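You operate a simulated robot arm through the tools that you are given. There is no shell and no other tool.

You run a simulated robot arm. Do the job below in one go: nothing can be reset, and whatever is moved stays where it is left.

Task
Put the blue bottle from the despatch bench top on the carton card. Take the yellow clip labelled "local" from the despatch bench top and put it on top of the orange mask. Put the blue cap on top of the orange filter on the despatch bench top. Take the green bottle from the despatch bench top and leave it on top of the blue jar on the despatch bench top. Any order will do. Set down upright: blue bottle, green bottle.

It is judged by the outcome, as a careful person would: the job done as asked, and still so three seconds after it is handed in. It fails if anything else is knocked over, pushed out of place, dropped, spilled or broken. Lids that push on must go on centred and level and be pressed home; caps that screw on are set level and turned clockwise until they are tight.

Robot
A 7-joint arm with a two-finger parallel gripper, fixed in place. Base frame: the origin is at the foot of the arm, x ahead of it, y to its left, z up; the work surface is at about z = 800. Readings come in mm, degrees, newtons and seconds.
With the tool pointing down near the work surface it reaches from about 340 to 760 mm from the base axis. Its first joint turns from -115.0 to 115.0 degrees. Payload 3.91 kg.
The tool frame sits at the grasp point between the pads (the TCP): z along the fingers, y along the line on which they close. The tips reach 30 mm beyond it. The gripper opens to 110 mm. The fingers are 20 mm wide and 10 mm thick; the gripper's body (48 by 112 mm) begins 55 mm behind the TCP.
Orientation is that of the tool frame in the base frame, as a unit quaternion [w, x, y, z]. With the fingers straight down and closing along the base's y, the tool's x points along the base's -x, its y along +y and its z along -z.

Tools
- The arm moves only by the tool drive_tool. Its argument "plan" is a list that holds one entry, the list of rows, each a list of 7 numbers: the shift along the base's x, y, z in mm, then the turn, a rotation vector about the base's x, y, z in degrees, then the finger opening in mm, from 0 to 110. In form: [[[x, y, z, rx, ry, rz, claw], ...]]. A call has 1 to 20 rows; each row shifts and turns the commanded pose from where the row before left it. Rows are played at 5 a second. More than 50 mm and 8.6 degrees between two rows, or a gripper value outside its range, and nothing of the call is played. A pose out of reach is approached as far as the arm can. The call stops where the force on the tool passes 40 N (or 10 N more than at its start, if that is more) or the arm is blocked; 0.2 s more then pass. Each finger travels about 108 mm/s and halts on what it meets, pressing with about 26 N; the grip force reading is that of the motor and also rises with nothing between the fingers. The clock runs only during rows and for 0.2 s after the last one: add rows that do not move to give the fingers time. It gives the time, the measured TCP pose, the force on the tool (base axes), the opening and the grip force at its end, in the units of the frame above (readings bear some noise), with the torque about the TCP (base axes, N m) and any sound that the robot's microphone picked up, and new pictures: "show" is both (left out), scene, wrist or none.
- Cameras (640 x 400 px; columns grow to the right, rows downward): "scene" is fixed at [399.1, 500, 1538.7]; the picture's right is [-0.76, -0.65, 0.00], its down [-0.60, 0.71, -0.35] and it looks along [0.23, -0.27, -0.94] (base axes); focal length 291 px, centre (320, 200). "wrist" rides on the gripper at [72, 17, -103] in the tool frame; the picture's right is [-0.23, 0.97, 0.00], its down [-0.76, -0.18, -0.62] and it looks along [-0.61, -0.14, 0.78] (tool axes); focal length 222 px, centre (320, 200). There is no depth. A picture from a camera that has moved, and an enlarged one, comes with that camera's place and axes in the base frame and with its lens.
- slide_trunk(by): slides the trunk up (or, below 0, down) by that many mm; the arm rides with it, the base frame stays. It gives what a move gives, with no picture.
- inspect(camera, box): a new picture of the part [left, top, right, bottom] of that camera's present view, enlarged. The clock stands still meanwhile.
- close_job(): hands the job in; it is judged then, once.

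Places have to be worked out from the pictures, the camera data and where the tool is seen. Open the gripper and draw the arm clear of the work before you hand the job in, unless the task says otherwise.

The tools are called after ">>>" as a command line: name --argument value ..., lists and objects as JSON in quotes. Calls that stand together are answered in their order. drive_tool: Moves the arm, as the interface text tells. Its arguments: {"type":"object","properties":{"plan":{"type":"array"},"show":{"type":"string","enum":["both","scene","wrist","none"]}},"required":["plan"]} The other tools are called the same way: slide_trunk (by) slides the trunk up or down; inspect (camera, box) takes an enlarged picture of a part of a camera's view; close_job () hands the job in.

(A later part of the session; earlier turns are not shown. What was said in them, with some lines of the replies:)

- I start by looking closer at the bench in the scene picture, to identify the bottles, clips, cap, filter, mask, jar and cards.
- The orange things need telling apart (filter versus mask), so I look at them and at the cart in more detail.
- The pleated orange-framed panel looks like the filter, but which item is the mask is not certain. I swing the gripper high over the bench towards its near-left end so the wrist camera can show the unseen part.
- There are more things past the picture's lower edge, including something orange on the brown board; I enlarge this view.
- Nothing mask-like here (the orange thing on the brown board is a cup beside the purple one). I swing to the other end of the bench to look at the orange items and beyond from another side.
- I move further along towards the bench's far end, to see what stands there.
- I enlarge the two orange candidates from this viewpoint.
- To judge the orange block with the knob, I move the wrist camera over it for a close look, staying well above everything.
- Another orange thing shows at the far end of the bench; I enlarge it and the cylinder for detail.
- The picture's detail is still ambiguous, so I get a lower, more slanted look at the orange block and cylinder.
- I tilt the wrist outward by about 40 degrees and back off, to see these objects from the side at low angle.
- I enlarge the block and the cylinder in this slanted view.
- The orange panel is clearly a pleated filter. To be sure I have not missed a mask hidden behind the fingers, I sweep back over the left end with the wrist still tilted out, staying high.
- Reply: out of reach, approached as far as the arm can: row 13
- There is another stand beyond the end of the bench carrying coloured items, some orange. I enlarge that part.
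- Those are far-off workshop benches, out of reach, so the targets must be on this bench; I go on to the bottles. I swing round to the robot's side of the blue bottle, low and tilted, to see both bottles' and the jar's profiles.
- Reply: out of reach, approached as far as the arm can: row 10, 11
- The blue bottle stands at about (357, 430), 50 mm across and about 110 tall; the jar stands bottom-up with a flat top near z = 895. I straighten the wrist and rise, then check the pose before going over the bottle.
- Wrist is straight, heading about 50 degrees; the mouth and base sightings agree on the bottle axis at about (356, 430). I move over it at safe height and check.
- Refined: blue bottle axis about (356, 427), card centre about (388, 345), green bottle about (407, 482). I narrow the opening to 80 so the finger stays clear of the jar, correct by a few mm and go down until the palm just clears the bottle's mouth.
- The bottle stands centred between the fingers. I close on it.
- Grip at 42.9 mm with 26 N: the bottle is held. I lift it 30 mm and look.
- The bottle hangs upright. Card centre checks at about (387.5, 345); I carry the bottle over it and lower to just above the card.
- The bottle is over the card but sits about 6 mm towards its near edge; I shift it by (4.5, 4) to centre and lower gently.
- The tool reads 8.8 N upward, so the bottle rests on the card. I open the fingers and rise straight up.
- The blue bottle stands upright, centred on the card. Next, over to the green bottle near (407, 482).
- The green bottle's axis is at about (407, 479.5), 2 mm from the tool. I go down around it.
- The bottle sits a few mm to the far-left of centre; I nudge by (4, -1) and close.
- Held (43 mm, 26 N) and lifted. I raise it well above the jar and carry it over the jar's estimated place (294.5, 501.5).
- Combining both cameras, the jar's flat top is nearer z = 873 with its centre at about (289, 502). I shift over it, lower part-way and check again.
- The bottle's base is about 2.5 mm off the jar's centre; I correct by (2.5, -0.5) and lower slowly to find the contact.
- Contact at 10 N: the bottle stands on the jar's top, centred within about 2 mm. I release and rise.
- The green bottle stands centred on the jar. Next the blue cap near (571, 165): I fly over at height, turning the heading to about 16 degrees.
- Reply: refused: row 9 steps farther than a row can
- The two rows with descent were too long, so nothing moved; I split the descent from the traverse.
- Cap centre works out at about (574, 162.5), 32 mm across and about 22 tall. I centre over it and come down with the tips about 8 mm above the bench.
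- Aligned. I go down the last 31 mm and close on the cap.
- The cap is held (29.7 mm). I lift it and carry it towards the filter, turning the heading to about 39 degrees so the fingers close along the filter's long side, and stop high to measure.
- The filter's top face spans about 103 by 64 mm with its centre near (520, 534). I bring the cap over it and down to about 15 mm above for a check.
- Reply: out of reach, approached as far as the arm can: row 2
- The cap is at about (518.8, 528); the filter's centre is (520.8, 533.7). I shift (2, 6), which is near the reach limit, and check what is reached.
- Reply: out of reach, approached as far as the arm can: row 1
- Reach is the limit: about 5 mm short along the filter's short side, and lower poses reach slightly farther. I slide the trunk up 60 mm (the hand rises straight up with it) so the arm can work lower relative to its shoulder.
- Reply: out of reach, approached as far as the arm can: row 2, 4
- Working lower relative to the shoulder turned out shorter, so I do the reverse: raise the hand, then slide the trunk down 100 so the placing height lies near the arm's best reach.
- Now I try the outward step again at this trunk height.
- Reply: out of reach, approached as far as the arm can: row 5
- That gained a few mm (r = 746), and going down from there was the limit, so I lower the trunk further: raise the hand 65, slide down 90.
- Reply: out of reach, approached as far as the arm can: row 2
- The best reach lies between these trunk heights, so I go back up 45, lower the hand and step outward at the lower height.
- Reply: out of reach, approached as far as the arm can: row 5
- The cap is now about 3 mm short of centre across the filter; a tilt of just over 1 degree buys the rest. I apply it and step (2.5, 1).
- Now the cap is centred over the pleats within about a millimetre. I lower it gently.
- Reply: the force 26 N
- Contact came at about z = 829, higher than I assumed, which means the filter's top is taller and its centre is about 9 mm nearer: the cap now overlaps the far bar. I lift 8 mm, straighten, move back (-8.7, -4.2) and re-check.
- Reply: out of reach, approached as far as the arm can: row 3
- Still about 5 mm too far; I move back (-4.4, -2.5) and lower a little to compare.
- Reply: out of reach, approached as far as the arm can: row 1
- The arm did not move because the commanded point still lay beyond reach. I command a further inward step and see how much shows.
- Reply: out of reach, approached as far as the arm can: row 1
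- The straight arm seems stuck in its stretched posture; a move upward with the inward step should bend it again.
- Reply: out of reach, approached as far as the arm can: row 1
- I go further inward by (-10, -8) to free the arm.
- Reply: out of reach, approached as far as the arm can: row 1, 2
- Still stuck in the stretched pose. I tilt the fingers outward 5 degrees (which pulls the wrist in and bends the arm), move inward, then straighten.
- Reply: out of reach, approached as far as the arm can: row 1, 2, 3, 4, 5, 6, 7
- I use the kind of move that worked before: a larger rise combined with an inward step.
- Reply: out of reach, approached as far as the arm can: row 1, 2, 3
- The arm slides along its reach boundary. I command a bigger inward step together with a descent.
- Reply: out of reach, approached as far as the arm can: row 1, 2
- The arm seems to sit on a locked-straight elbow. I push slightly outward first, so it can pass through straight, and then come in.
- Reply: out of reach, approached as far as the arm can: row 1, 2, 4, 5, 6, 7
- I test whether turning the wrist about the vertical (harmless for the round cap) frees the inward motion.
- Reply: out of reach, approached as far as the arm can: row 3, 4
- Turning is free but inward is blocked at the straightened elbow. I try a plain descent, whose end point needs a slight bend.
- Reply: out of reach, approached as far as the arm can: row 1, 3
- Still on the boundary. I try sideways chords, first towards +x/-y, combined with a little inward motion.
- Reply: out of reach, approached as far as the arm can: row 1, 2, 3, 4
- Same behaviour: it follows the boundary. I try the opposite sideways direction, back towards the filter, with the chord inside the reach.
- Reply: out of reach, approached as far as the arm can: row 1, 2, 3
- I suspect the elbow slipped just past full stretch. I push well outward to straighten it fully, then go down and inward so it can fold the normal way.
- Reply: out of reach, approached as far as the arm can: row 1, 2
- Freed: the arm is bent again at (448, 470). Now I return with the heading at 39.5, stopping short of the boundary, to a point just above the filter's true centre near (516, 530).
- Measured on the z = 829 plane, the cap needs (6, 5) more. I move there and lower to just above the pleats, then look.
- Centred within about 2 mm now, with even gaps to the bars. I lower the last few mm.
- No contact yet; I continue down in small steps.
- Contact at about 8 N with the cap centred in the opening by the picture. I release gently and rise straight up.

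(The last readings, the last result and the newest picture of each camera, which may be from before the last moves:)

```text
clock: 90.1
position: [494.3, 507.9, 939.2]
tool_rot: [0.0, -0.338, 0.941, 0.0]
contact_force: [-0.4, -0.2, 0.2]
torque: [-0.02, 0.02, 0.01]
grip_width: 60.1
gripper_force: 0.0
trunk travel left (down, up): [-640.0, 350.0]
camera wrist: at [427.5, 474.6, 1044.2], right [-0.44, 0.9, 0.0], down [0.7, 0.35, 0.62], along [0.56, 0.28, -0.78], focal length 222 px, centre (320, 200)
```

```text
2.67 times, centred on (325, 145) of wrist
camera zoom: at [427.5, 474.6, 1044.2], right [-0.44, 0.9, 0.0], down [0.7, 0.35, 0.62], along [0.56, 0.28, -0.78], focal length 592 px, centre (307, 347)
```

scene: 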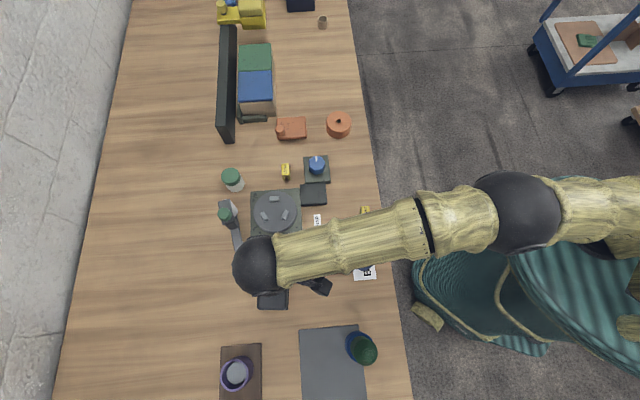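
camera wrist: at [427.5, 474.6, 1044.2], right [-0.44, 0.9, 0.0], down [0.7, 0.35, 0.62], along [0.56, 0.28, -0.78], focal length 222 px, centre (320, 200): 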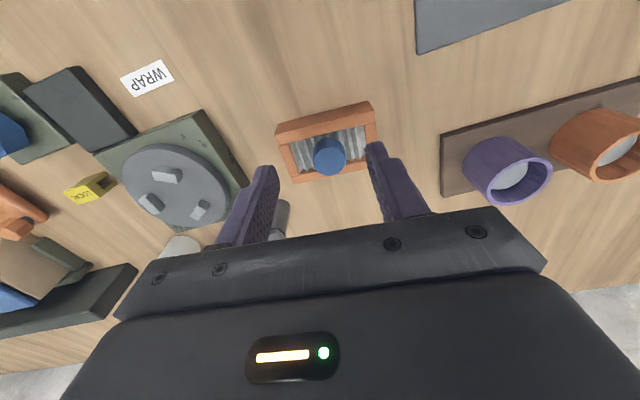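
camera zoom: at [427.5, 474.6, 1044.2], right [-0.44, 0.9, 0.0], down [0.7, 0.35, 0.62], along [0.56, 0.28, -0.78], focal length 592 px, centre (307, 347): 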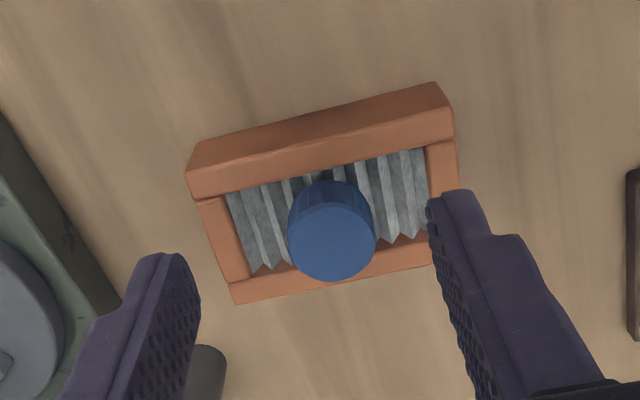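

The cap rests on the pleats, inside the frame. Next the yellow "local" clip near (702, 288): I move towards it at height, keeping well inside the reach boundary, then tilt the fingers outward 8 degrees.

>>> drive_tool --plan '[[[22, -37, 0, 0, 0, 0, 60], [22, -37, 0, 0, 0, 0, 60], [22, -37, 0, 0, 0, 0, 60], [22, -37, 0, 0, 0, 0, 60], [22, -37, 0, 0, 0, 0, 60], [22, -37, 0, 0, 0, 0, 60], [22, -37, 0, 0, 0, 0, 60], [0, 0, 0, 1.7, -2.06, 0, 60], [0, 0, 0, 1.7, -2.06, 0, 60], [0, 0, 0, 1.7, -2.06, 0, 60], [0, 0, 0, 0, 0, 0, 60], [0, 0, 0, 0, 0, 0, 60]]]'

>>> inspect --camera "wrist" --box '[200, 60, 460, 230]'

>>> inspect --camera "scene" --box '[240, 250, 320, 320]'

```text
clock: 92.7
position: [649.2, 249.1, 940.6]
tool_rot: [0.065, -0.337, 0.939, 0.025]
contact_force: [-0.2, 0.8, 0.1]
torque: [0.0, 0.03, 0.02]
grip_width: 60.1
gripper_force: 0.0
trunk travel left (down, up): [-640.0, 350.0]
camera wrist: at [571.4, 206.9, 1032.7], right [-0.45, 0.89, 0.03], down [0.63, 0.29, 0.72], along [0.64, 0.34, -0.69], focal length 222 px, centre (320, 200)
```

scene: 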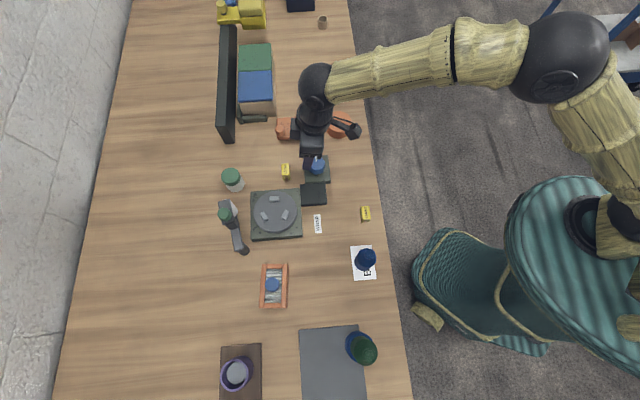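
wrist: 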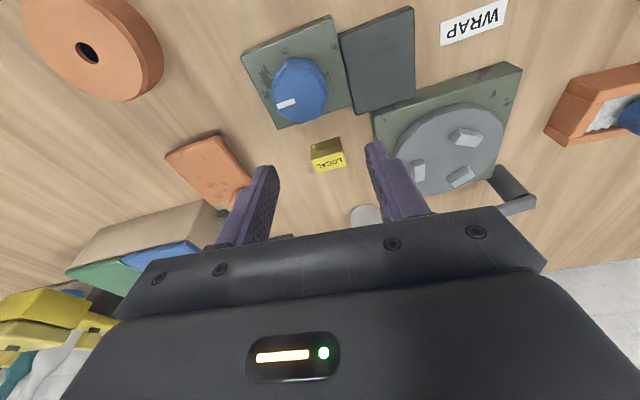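

```text
2.35 times, centred on (330, 145) of wrist
camera zoom: at [571.4, 206.9, 1032.7], right [-0.45, 0.89, 0.03], down [0.63, 0.29, 0.72], along [0.64, 0.34, -0.69], focal length 523 px, centre (296, 329)
```

zoom: 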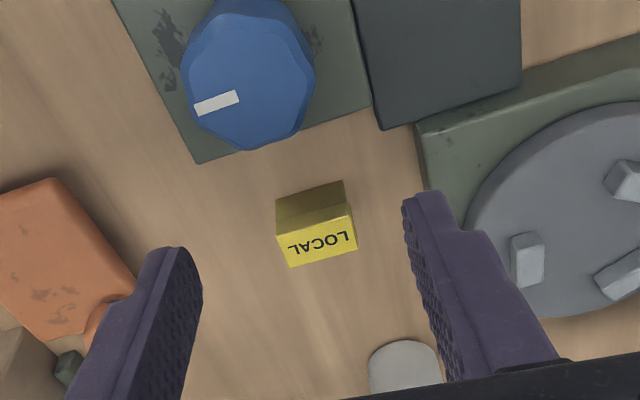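

```text
5.71 times, centred on (280, 285) of scene
camera zoom: at [399.1, 500.0, 1538.7], right [-0.76, -0.65, 0.0], down [-0.6, 0.71, -0.35], along [0.23, -0.27, -0.94], focal length 1665 px, centre (549, -286)
```

zoom: 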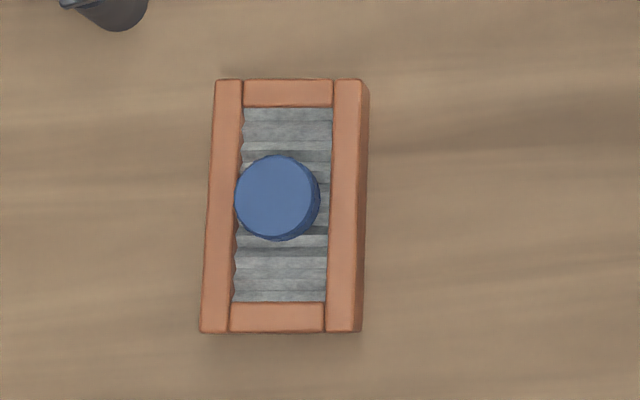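

The cap is nicely centred on the filter in the scene view. The clip measures about 34 x 26 x 22 mm, top near z = 822, centre near (703, 292), long side along about 132 degrees; I approach in two steps, opening 60.

>>> drive_tool --plan '[[[18, 14.5, 0, 0, 0, 2.5, 60], [18, 14.5, 0, 0, 0, 0, 60], [10, 8, -25, 0, 0, 0, 60], [0, 0, -20, 0, 0, 0, 60], [0, 0, 0, 0, 0, 0, 60], [0, 0, 0, 0, 0, 0, 60]]]'

>>> inspect --camera "wrist" --box '[230, 70, 420, 220]'

```text
clock: 94.1
position: [693.7, 286.0, 896.6]
tool_rot: [0.065, -0.358, 0.931, 0.025]
contact_force: [-0.2, 0.1, -0.3]
torque: [-0.02, -0.02, 0.03]
grip_width: 60.1
gripper_force: 0.0
trunk travel left (down, up): [-640.0, 350.0]
camera wrist: at [618.2, 241.1, 988.5], right [-0.48, 0.87, 0.03], down [0.62, 0.31, 0.72], along [0.62, 0.37, -0.69], focal length 222 px, centre (320, 200)
```

scene: 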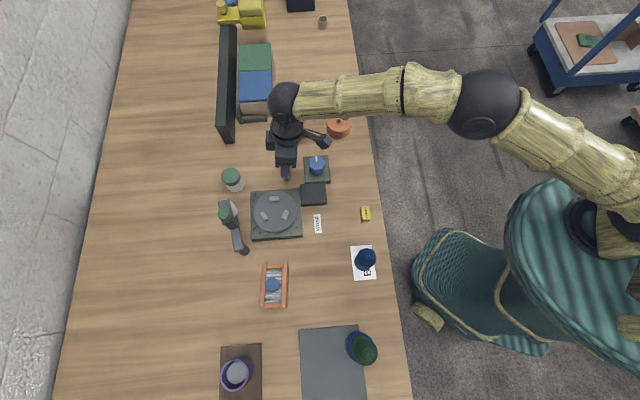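
wrist: 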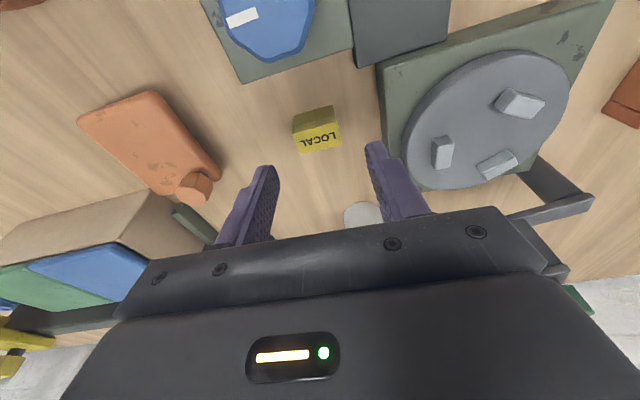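

```text
2.67 times, centred on (325, 145) of wrist
camera zoom: at [618.2, 241.1, 988.5], right [-0.48, 0.87, 0.03], down [0.62, 0.31, 0.72], along [0.62, 0.37, -0.69], focal length 592 px, centre (307, 347)
```

zoom: 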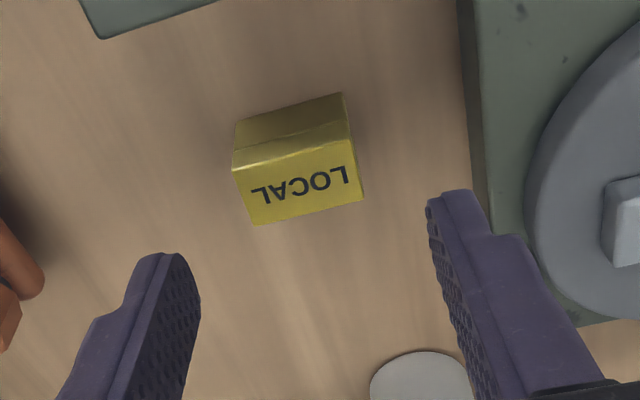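

Refined clip centre (705, 293), about 38 x 21 mm. Allowing for the 8-degree tilt, the tool should come to about (702.4, 291, 836); I go most of the way and look.

>>> drive_tool --plan '[[[4.4, 2.5, -10, 0, 0, 1, 57], [4.3, 2.4, -10, 0, 0, 0, 57], [0, 0, -15, 0, 0, 0, 57], [0, 0, -8, 0, 0, 0, 57], [0, 0, 0, 0, 0, 0, 57], [0, 0, 0, 0, 0, 0, 57]]]' --show "wrist"

>>> inspect --camera "wrist" --box '[230, 70, 420, 220]'

```text
clock: 95.5
position: [705.6, 291.8, 852.9]
tool_rot: [0.064, -0.365, 0.929, 0.026]
contact_force: [0.2, 0.3, -0.1]
torque: [0.02, -0.01, -0.01]
grip_width: 57.0
gripper_force: 0.1
trunk travel left (down, up): [-640.0, 350.0]
camera wrist: at [630.1, 245.2, 944.6], right [-0.5, 0.87, 0.03], down [0.61, 0.32, 0.72], along [0.62, 0.38, -0.69], focal length 222 px, centre (320, 200)
```

wrist: 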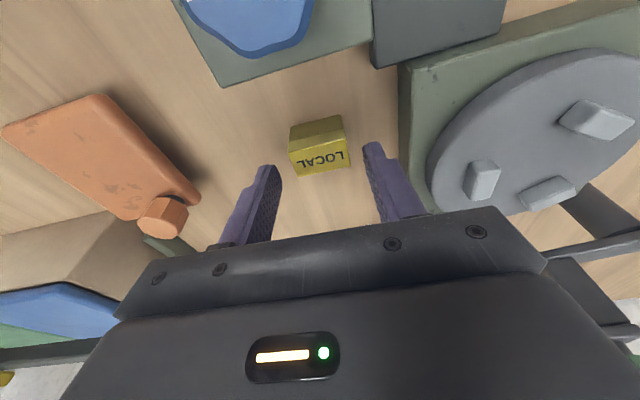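

```text
2.67 times, centred on (325, 145) of wrist
camera zoom: at [630.1, 245.2, 944.6], right [-0.5, 0.87, 0.03], down [0.61, 0.32, 0.72], along [0.62, 0.38, -0.69], focal length 592 px, centre (307, 347)
```

zoom: 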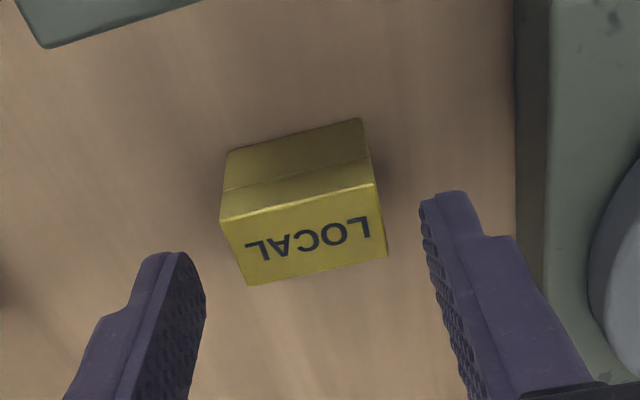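

Nearly there: clip centre (704.7, 293.3). I correct by (-2.4, -0.4), go down to z = 836 and close.

>>> drive_tool --plan '[[[-2.4, -0.4, -8, 0, 0, 0, 57], [0, 0, -8.5, 0, 0, 0, 57], [0, 0, 0, 0, 0, 0, 57], [0, 0, 0, 0, 0, 0, 30], [0, 0, 0, 0, 0, 0, 30], [0, 0, 0, 0, 0, 0, 30]]]' --show "wrist"

>>> inspect --camera "wrist" --box '[230, 70, 420, 220]'

```text
clock: 96.9
position: [702.4, 291.5, 835.5]
tool_rot: [0.065, -0.365, 0.928, 0.027]
contact_force: [0.3, -0.8, -0.3]
torque: [0.03, 0.01, 0.01]
grip_width: 35.1
gripper_force: 25.8
trunk travel left (down, up): [-640.0, 350.0]
camera wrist: at [627.5, 244.6, 928.8], right [-0.5, 0.87, 0.03], down [0.61, 0.32, 0.72], along [0.62, 0.38, -0.69], focal length 222 px, centre (320, 200)
```

wrist: 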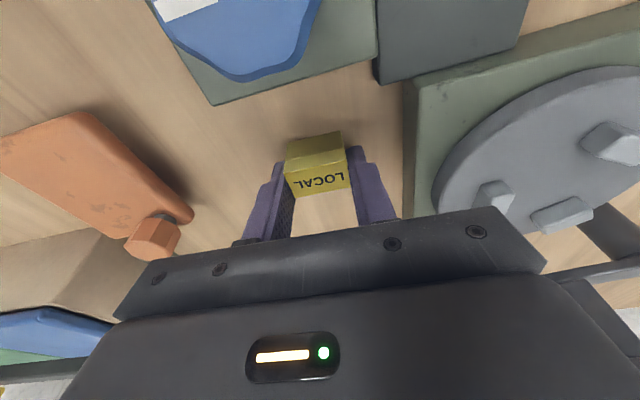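

```text
2.67 times, centred on (325, 145) of wrist
camera zoom: at [627.5, 244.6, 928.8], right [-0.5, 0.87, 0.03], down [0.61, 0.32, 0.72], along [0.62, 0.38, -0.69], focal length 592 px, centre (307, 347)
```

zoom: 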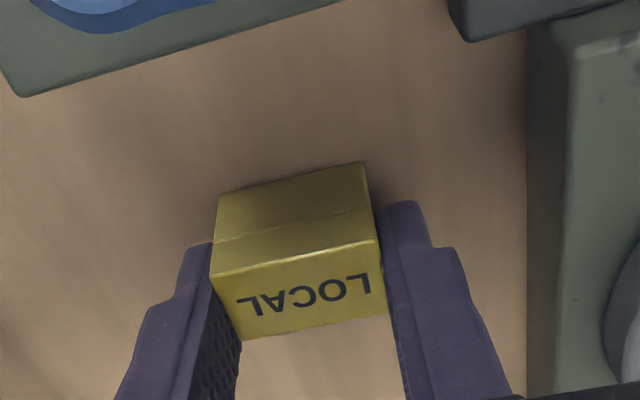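

The clip is held (35 mm). I lift it clear and carry it to the orange cylinder near (684, 77), the only remaining clean orange kit item in reach besides the filter, and look at it closely before setting anything down.

>>> drive_tool --plan '[[[0, 0, 15, 0, 0, 0, 28], [-3, -3, 30, 0, 0, 0, 28], [-5, -5, 40, 0, 0, 0, 28], [-5, -40, 10, 0, 0, -6.4, 28], [-5, -40, 0, 0, 0, -6.4, 28], [0, -40, 0, 0, 0, -6.4, 28], [0, -40, 0, 0, 0, -6.4, 28], [-5, -35, 0, 0, 0, -6.4, 28], [0, 0, 0, 0, 0, 0, 28], [0, 0, 0, 0, 0, 0, 28]]]'

>>> inspect --camera "wrist" --box '[200, 50, 460, 230]'

```text
clock: 99.1
position: [677.3, 87.3, 929.0]
tool_rot: [0.067, -0.093, 0.993, 0.007]
contact_force: [0.2, -0.1, -0.6]
torque: [0.0, 0.01, 0.01]
grip_width: 35.1
gripper_force: 25.9
trunk travel left (down, up): [-640.0, 350.0]
camera wrist: at [590.3, 87.3, 1022.6], right [0.04, 1.0, 0.03], down [0.69, -0.05, 0.72], along [0.72, 0.0, -0.69], focal length 222 px, centre (320, 200)
```

scene: 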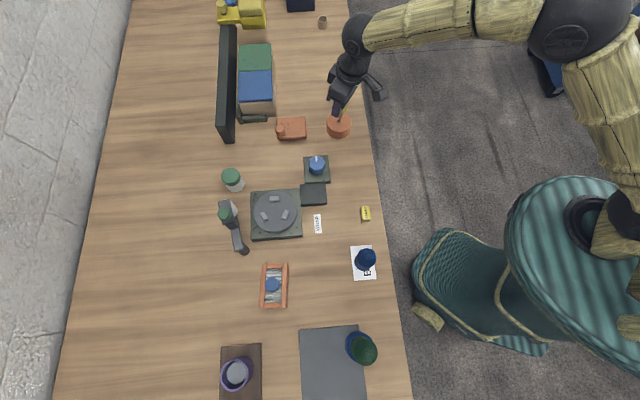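
wrist: 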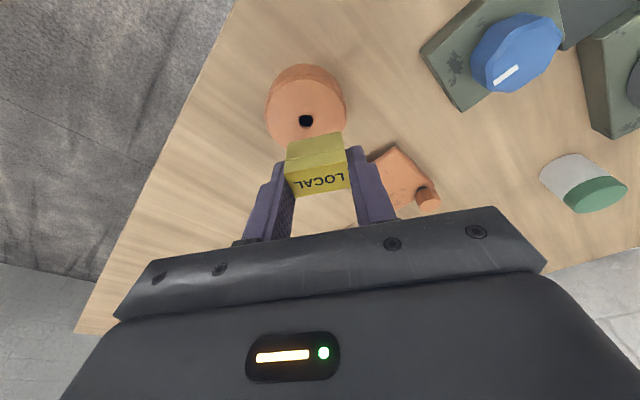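

```text
2.22 times, centred on (330, 140) of wrist
camera zoom: at [590.3, 87.3, 1022.6], right [0.04, 1.0, 0.03], down [0.69, -0.05, 0.72], along [0.72, 0.0, -0.69], focal length 494 px, centre (298, 333)
```

zoom: 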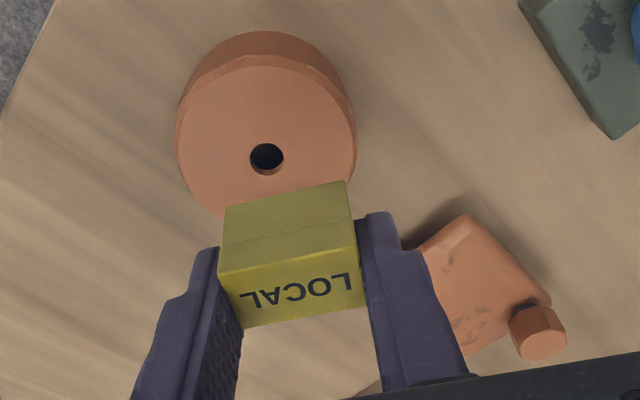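

The cylinder's hole centre is at about (687.7, 77), flat top at about z = 830. Of the orange things in reach it is the only one that can be the mask (the knobbed block lies out of the stated reach and looks like fixed equipment), so I set the clip here: shift (7.3, -10) and lower to just above.

>>> drive_tool --plan '[[[3.6, -5, 0, 0, 0, 0, 28], [3.7, -5, 0, 0, 0, 0, 28], [0, 0, -25, 0, 0, 0, 28], [0, 0, -20, 0, 0, 0, 28], [0, 0, -8, 0, 0, 0, 28], [0, 0, 0, 0, 0, 0, 28], [0, 0, 0, 0, 0, 0, 28]]]'

>>> inspect --camera "wrist" --box '[200, 50, 460, 230]'

>>> inspect --camera "scene" --box '[300, 90, 390, 150]'

```text
clock: 100.7
position: [684.4, 76.2, 876.6]
tool_rot: [0.07, -0.096, 0.993, 0.008]
contact_force: [0.0, 0.1, -0.8]
torque: [0.02, 0.04, 0.01]
grip_width: 35.2
gripper_force: 26.2
trunk travel left (down, up): [-640.0, 350.0]
camera wrist: at [598.1, 76.1, 969.9], right [0.04, 1.0, 0.03], down [0.69, -0.05, 0.72], along [0.72, 0.0, -0.69], focal length 222 px, centre (320, 200)
```

scene: 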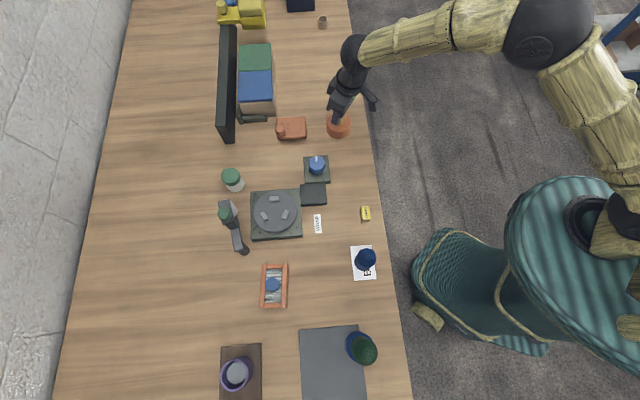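
wrist: 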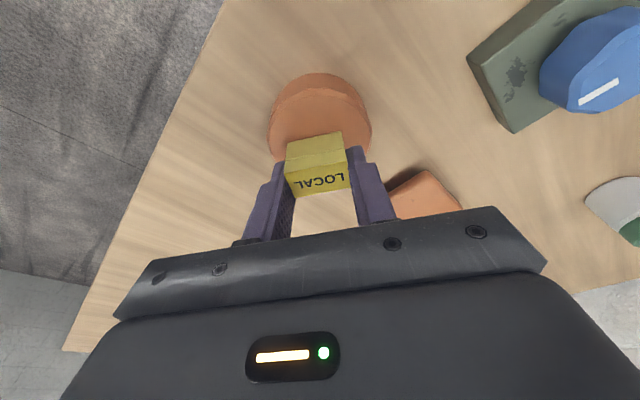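

```text
2.22 times, centred on (330, 140) of wrist
camera zoom: at [598.1, 76.1, 969.9], right [0.04, 1.0, 0.03], down [0.69, -0.05, 0.72], along [0.72, 0.0, -0.69], focal length 494 px, centre (298, 333)
```

zoom: 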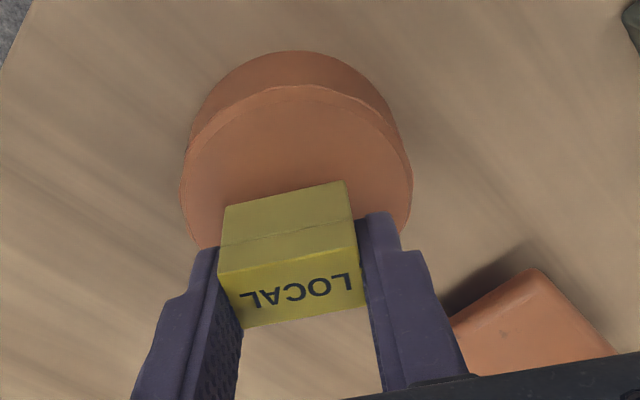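

```text
6.67 times, centred on (345, 120) of scene
camera zoom: at [399.1, 500.0, 1538.7], right [-0.76, -0.65, 0.0], down [-0.6, 0.71, -0.35], along [0.23, -0.27, -0.94], focal length 1942 px, centre (153, 733)
```

zoom: 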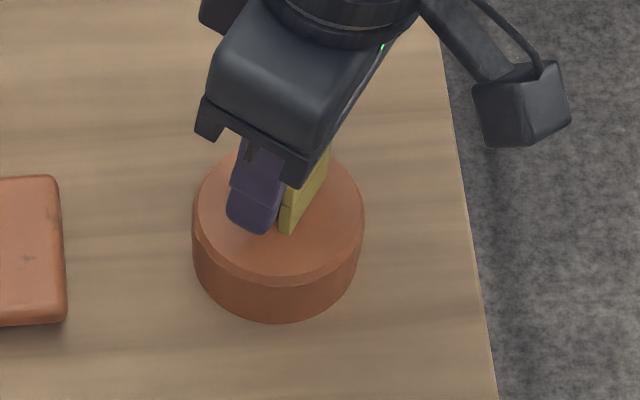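

The clip hangs centred over the cylinder's top within about 2 mm. I lower to contact.

>>> drive_tool --plan '[[[0, 0, -5, 0, 0, 0, 28], [0, 0, -3, 0, 0, 0, 28], [0, 0, -1.5, 0, 0, 0, 28], [0, 0, 0, 0, 0, 0, 28]]]' --show "wrist"

```text
clock: 101.7
position: [685.8, 76.7, 870.2]
tool_rot: [0.071, -0.094, 0.993, 0.006]
contact_force: [1.5, -3.1, 13.1]
torque: [-0.06, 0.03, -0.02]
grip_width: 35.1
gripper_force: 26.2
trunk travel left (down, up): [-640.0, 350.0]
camera wrist: at [596.9, 76.8, 961.7], right [0.04, 1.0, 0.03], down [0.69, -0.05, 0.73], along [0.73, 0.0, -0.69], focal length 222 px, centre (320, 200)
```

wrist: 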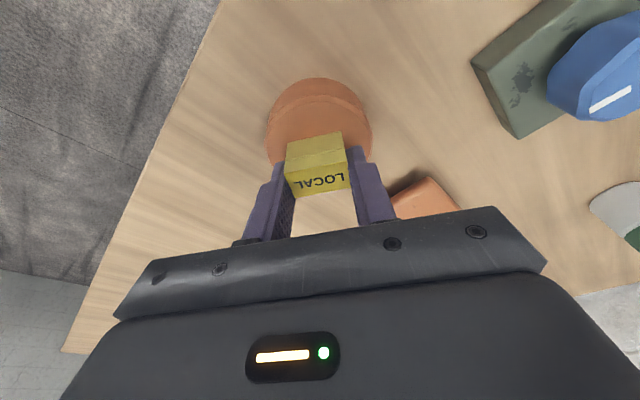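

Contact (13 N, almost no torque). I open the fingers and rise.

>>> drive_tool --plan '[[[0, 0, 0, 0, 0, 0, 45], [0, 0, 0, 0, 0, 0, 60], [0, 0, 0, 0, 0, 0, 60], [0, 0, 10, 0, 0, 0, 60], [-3, 0, 30, 0, 0, 0, 60], [-10, 0, 40, 0, 0, 0, 60], [-15, 0, 40, 0, 0, 0, 60], [0, 0, 0, 0, 0, 0, 60]]]'

>>> inspect --camera "wrist" --box '[200, 30, 460, 210]'

>>> inspect --camera "scene" --box '[300, 90, 390, 150]'

```text
clock: 103.5
position: [656.9, 76.7, 987.6]
tool_rot: [0.068, -0.096, 0.993, 0.008]
contact_force: [-0.6, 0.1, 0.3]
torque: [-0.02, 0.02, -0.04]
grip_width: 60.0
gripper_force: 0.1
trunk travel left (down, up): [-640.0, 350.0]
camera wrist: at [568.3, 75.7, 1079.9], right [0.04, 1.0, 0.03], down [0.69, -0.05, 0.72], along [0.72, 0.0, -0.69], focal length 222 px, centre (320, 200)
```

scene: 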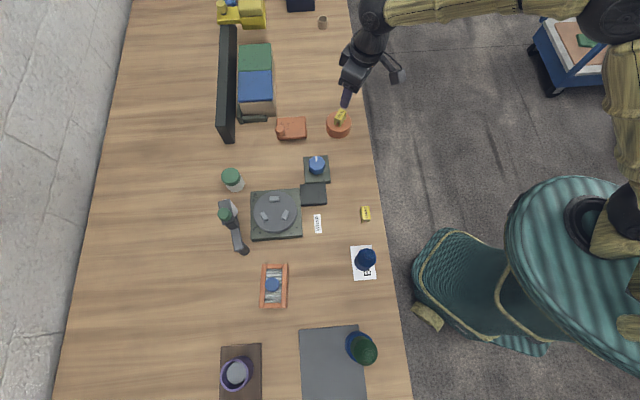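
wrist: 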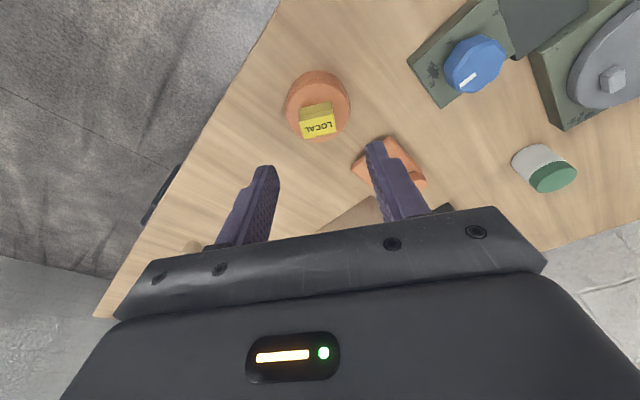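

```text
2.22 times, centred on (330, 120) of wrist
camera zoom: at [568.3, 75.7, 1079.9], right [0.04, 1.0, 0.03], down [0.69, -0.05, 0.72], along [0.72, 0.0, -0.69], focal length 494 px, centre (298, 378)
```

zoom: 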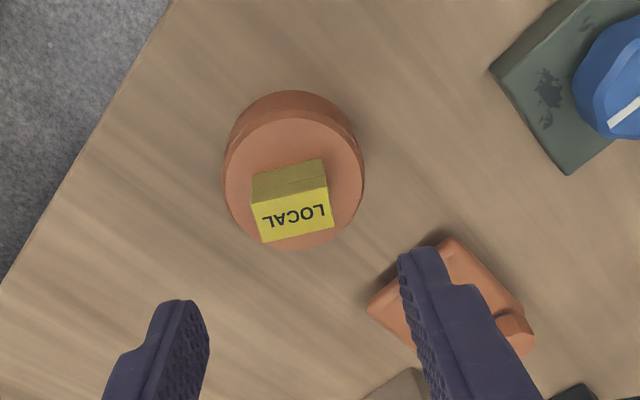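

```text
6.67 times, centred on (345, 120) of scene
camera zoom: at [399.1, 500.0, 1538.7], right [-0.76, -0.65, 0.0], down [-0.6, 0.71, -0.35], along [0.23, -0.27, -0.94], focal length 1942 px, centre (153, 733)
```

zoom: 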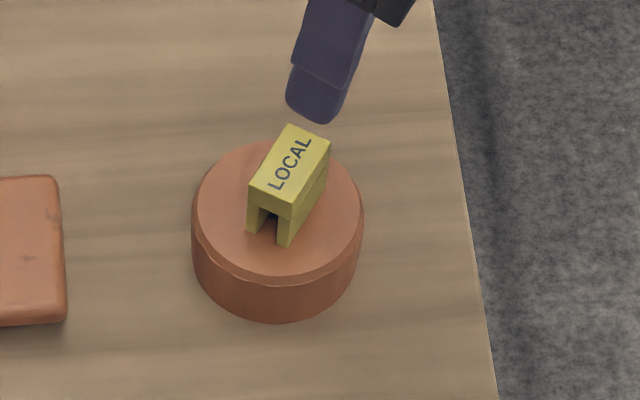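

The clip stands on its legs on top of the orange piece. I straighten the wrist, open fully and draw the arm back clear to check everything.

>>> drive_tool --plan '[[[-20, 0, 30, -0.5, 2.6, 0, 80], [-25, 5, 30, -0.5, 2.6, 0, 110], [-30, 0, 30, -0.5, 2.6, 0, 110], [-35, -20, 10, 0, 0, 0, 110], [-35, -30, 0, 0, 0, 0, 110], [-30, -35, 0, 0, 0, 0, 110], [0, 0, 0, 0, 0, 0, 110], [0, 0, 0, 0, 0, 0, 110]]]'

>>> inspect --camera "scene" --box '[210, 90, 390, 202]'

>>> inspect --camera "scene" --box '[220, 230, 400, 390]'

>>> inspect --camera "scene" --box '[330, 320, 390, 375]'

```text
clock: 105.3
position: [482.8, -1.8, 1089.4]
tool_rot: [-0.001, -0.095, 0.996, 0.001]
contact_force: [-0.1, -0.4, -0.8]
torque: [0.01, 0.04, 0.02]
grip_width: 109.9
gripper_force: 0.0
trunk travel left (down, up): [-640.0, 350.0]
camera wrist: at [408.9, 1.6, 1192.9], right [0.04, 1.0, 0.0], down [0.78, -0.03, 0.62], along [0.62, -0.02, -0.78], focal length 222 px, centre (320, 200)
```

scene: 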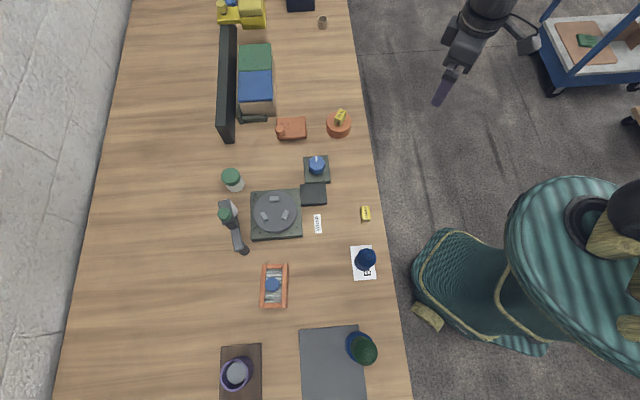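
wrist: 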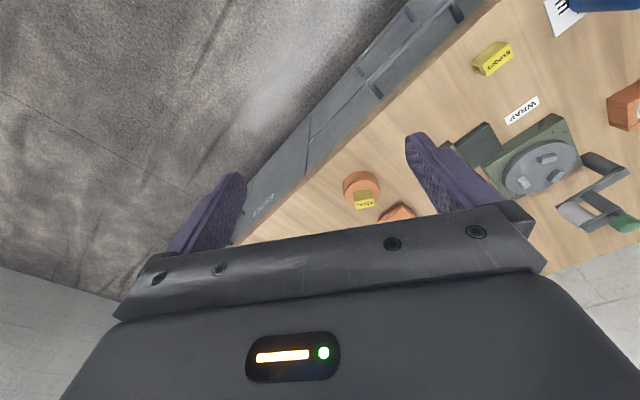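

```text
3.56 times, centred on (300, 146) of scene
camera zoom: at [399.1, 500.0, 1538.7], right [-0.76, -0.65, 0.0], down [-0.6, 0.71, -0.35], along [0.23, -0.27, -0.94], focal length 1036 px, centre (391, 392)
```

zoom: 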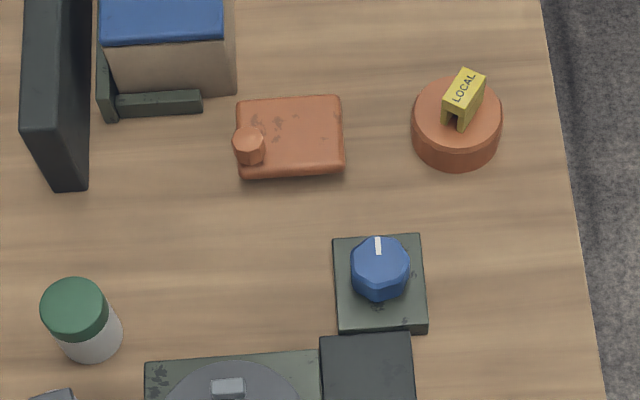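

```text
2.50 times, centred on (310, 310) of scene
camera zoom: at [399.1, 500.0, 1538.7], right [-0.76, -0.65, 0.0], down [-0.6, 0.71, -0.35], along [0.23, -0.27, -0.94], focal length 728 px, centre (345, -75)
```

zoom: 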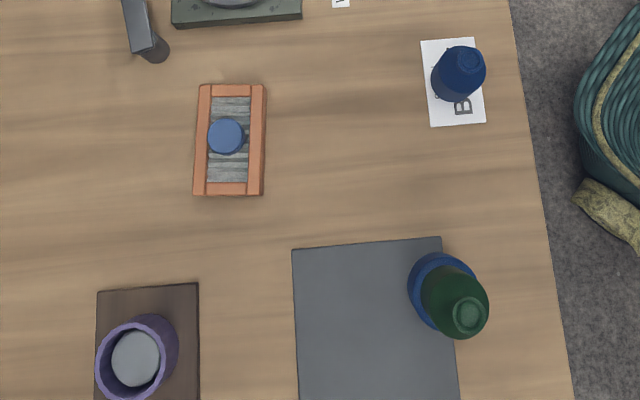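

```text
7.27 times, centred on (360, 348) of scene
camera zoom: at [399.1, 500.0, 1538.7], right [-0.76, -0.65, 0.0], down [-0.6, 0.71, -0.35], along [0.23, -0.27, -0.94], focal length 2119 px, centre (29, -873)
```

zoom: 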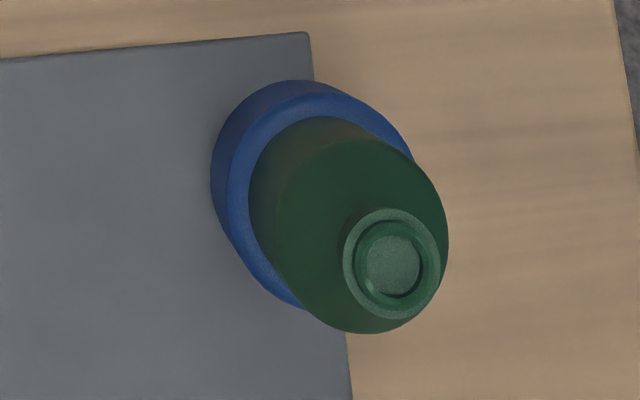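

Everything stands as intended: blue bottle upright on the carton card, green bottle upright on the blue jar, cap on the filter, and the "local" clip on the orange cylinder I take for the mask. The other objects are where they were and the arm is clear with the gripper open, so I hand the job in.

>>> close_job

```text
The job is handed in.
```

I handed the job in with all four items placed. I had to guess which object was the orange mask, so that placement may be wrong.

| Item | Placed on | State at the last check |
|---|---|---|
| Blue bottle | Carton card | Upright, centred |
| Green bottle | Blue jar | Upright, on the jar's flat upturned base, centred to about 2 mm |
| Blue cap | Orange filter (the pleated panel in the orange frame) | Sitting on the pleats inside the frame, roughly centred |
| Yellow "local" clip | Orange cylinder with a hole in its top | Standing on its legs, centred |

**Mask:** nothing on the bench clearly looked like a mask. I chose the cylinder because it was the only plain orange item in reach besides the filter. The other candidate was a flat orange block with a knob. It lay beyond the stated reach and looked like fixed equipment. If the block was the mask, the clip is in the wrong place.

**Cap:** my first attempt overlapped the filter's far bar, so I lifted the cap and set it again. The filter did not move.

In the last pictures nothing else had been knocked over or shifted. The gripper was open and the arm clear of the bench. The trunk ended 85 mm lower than it started.
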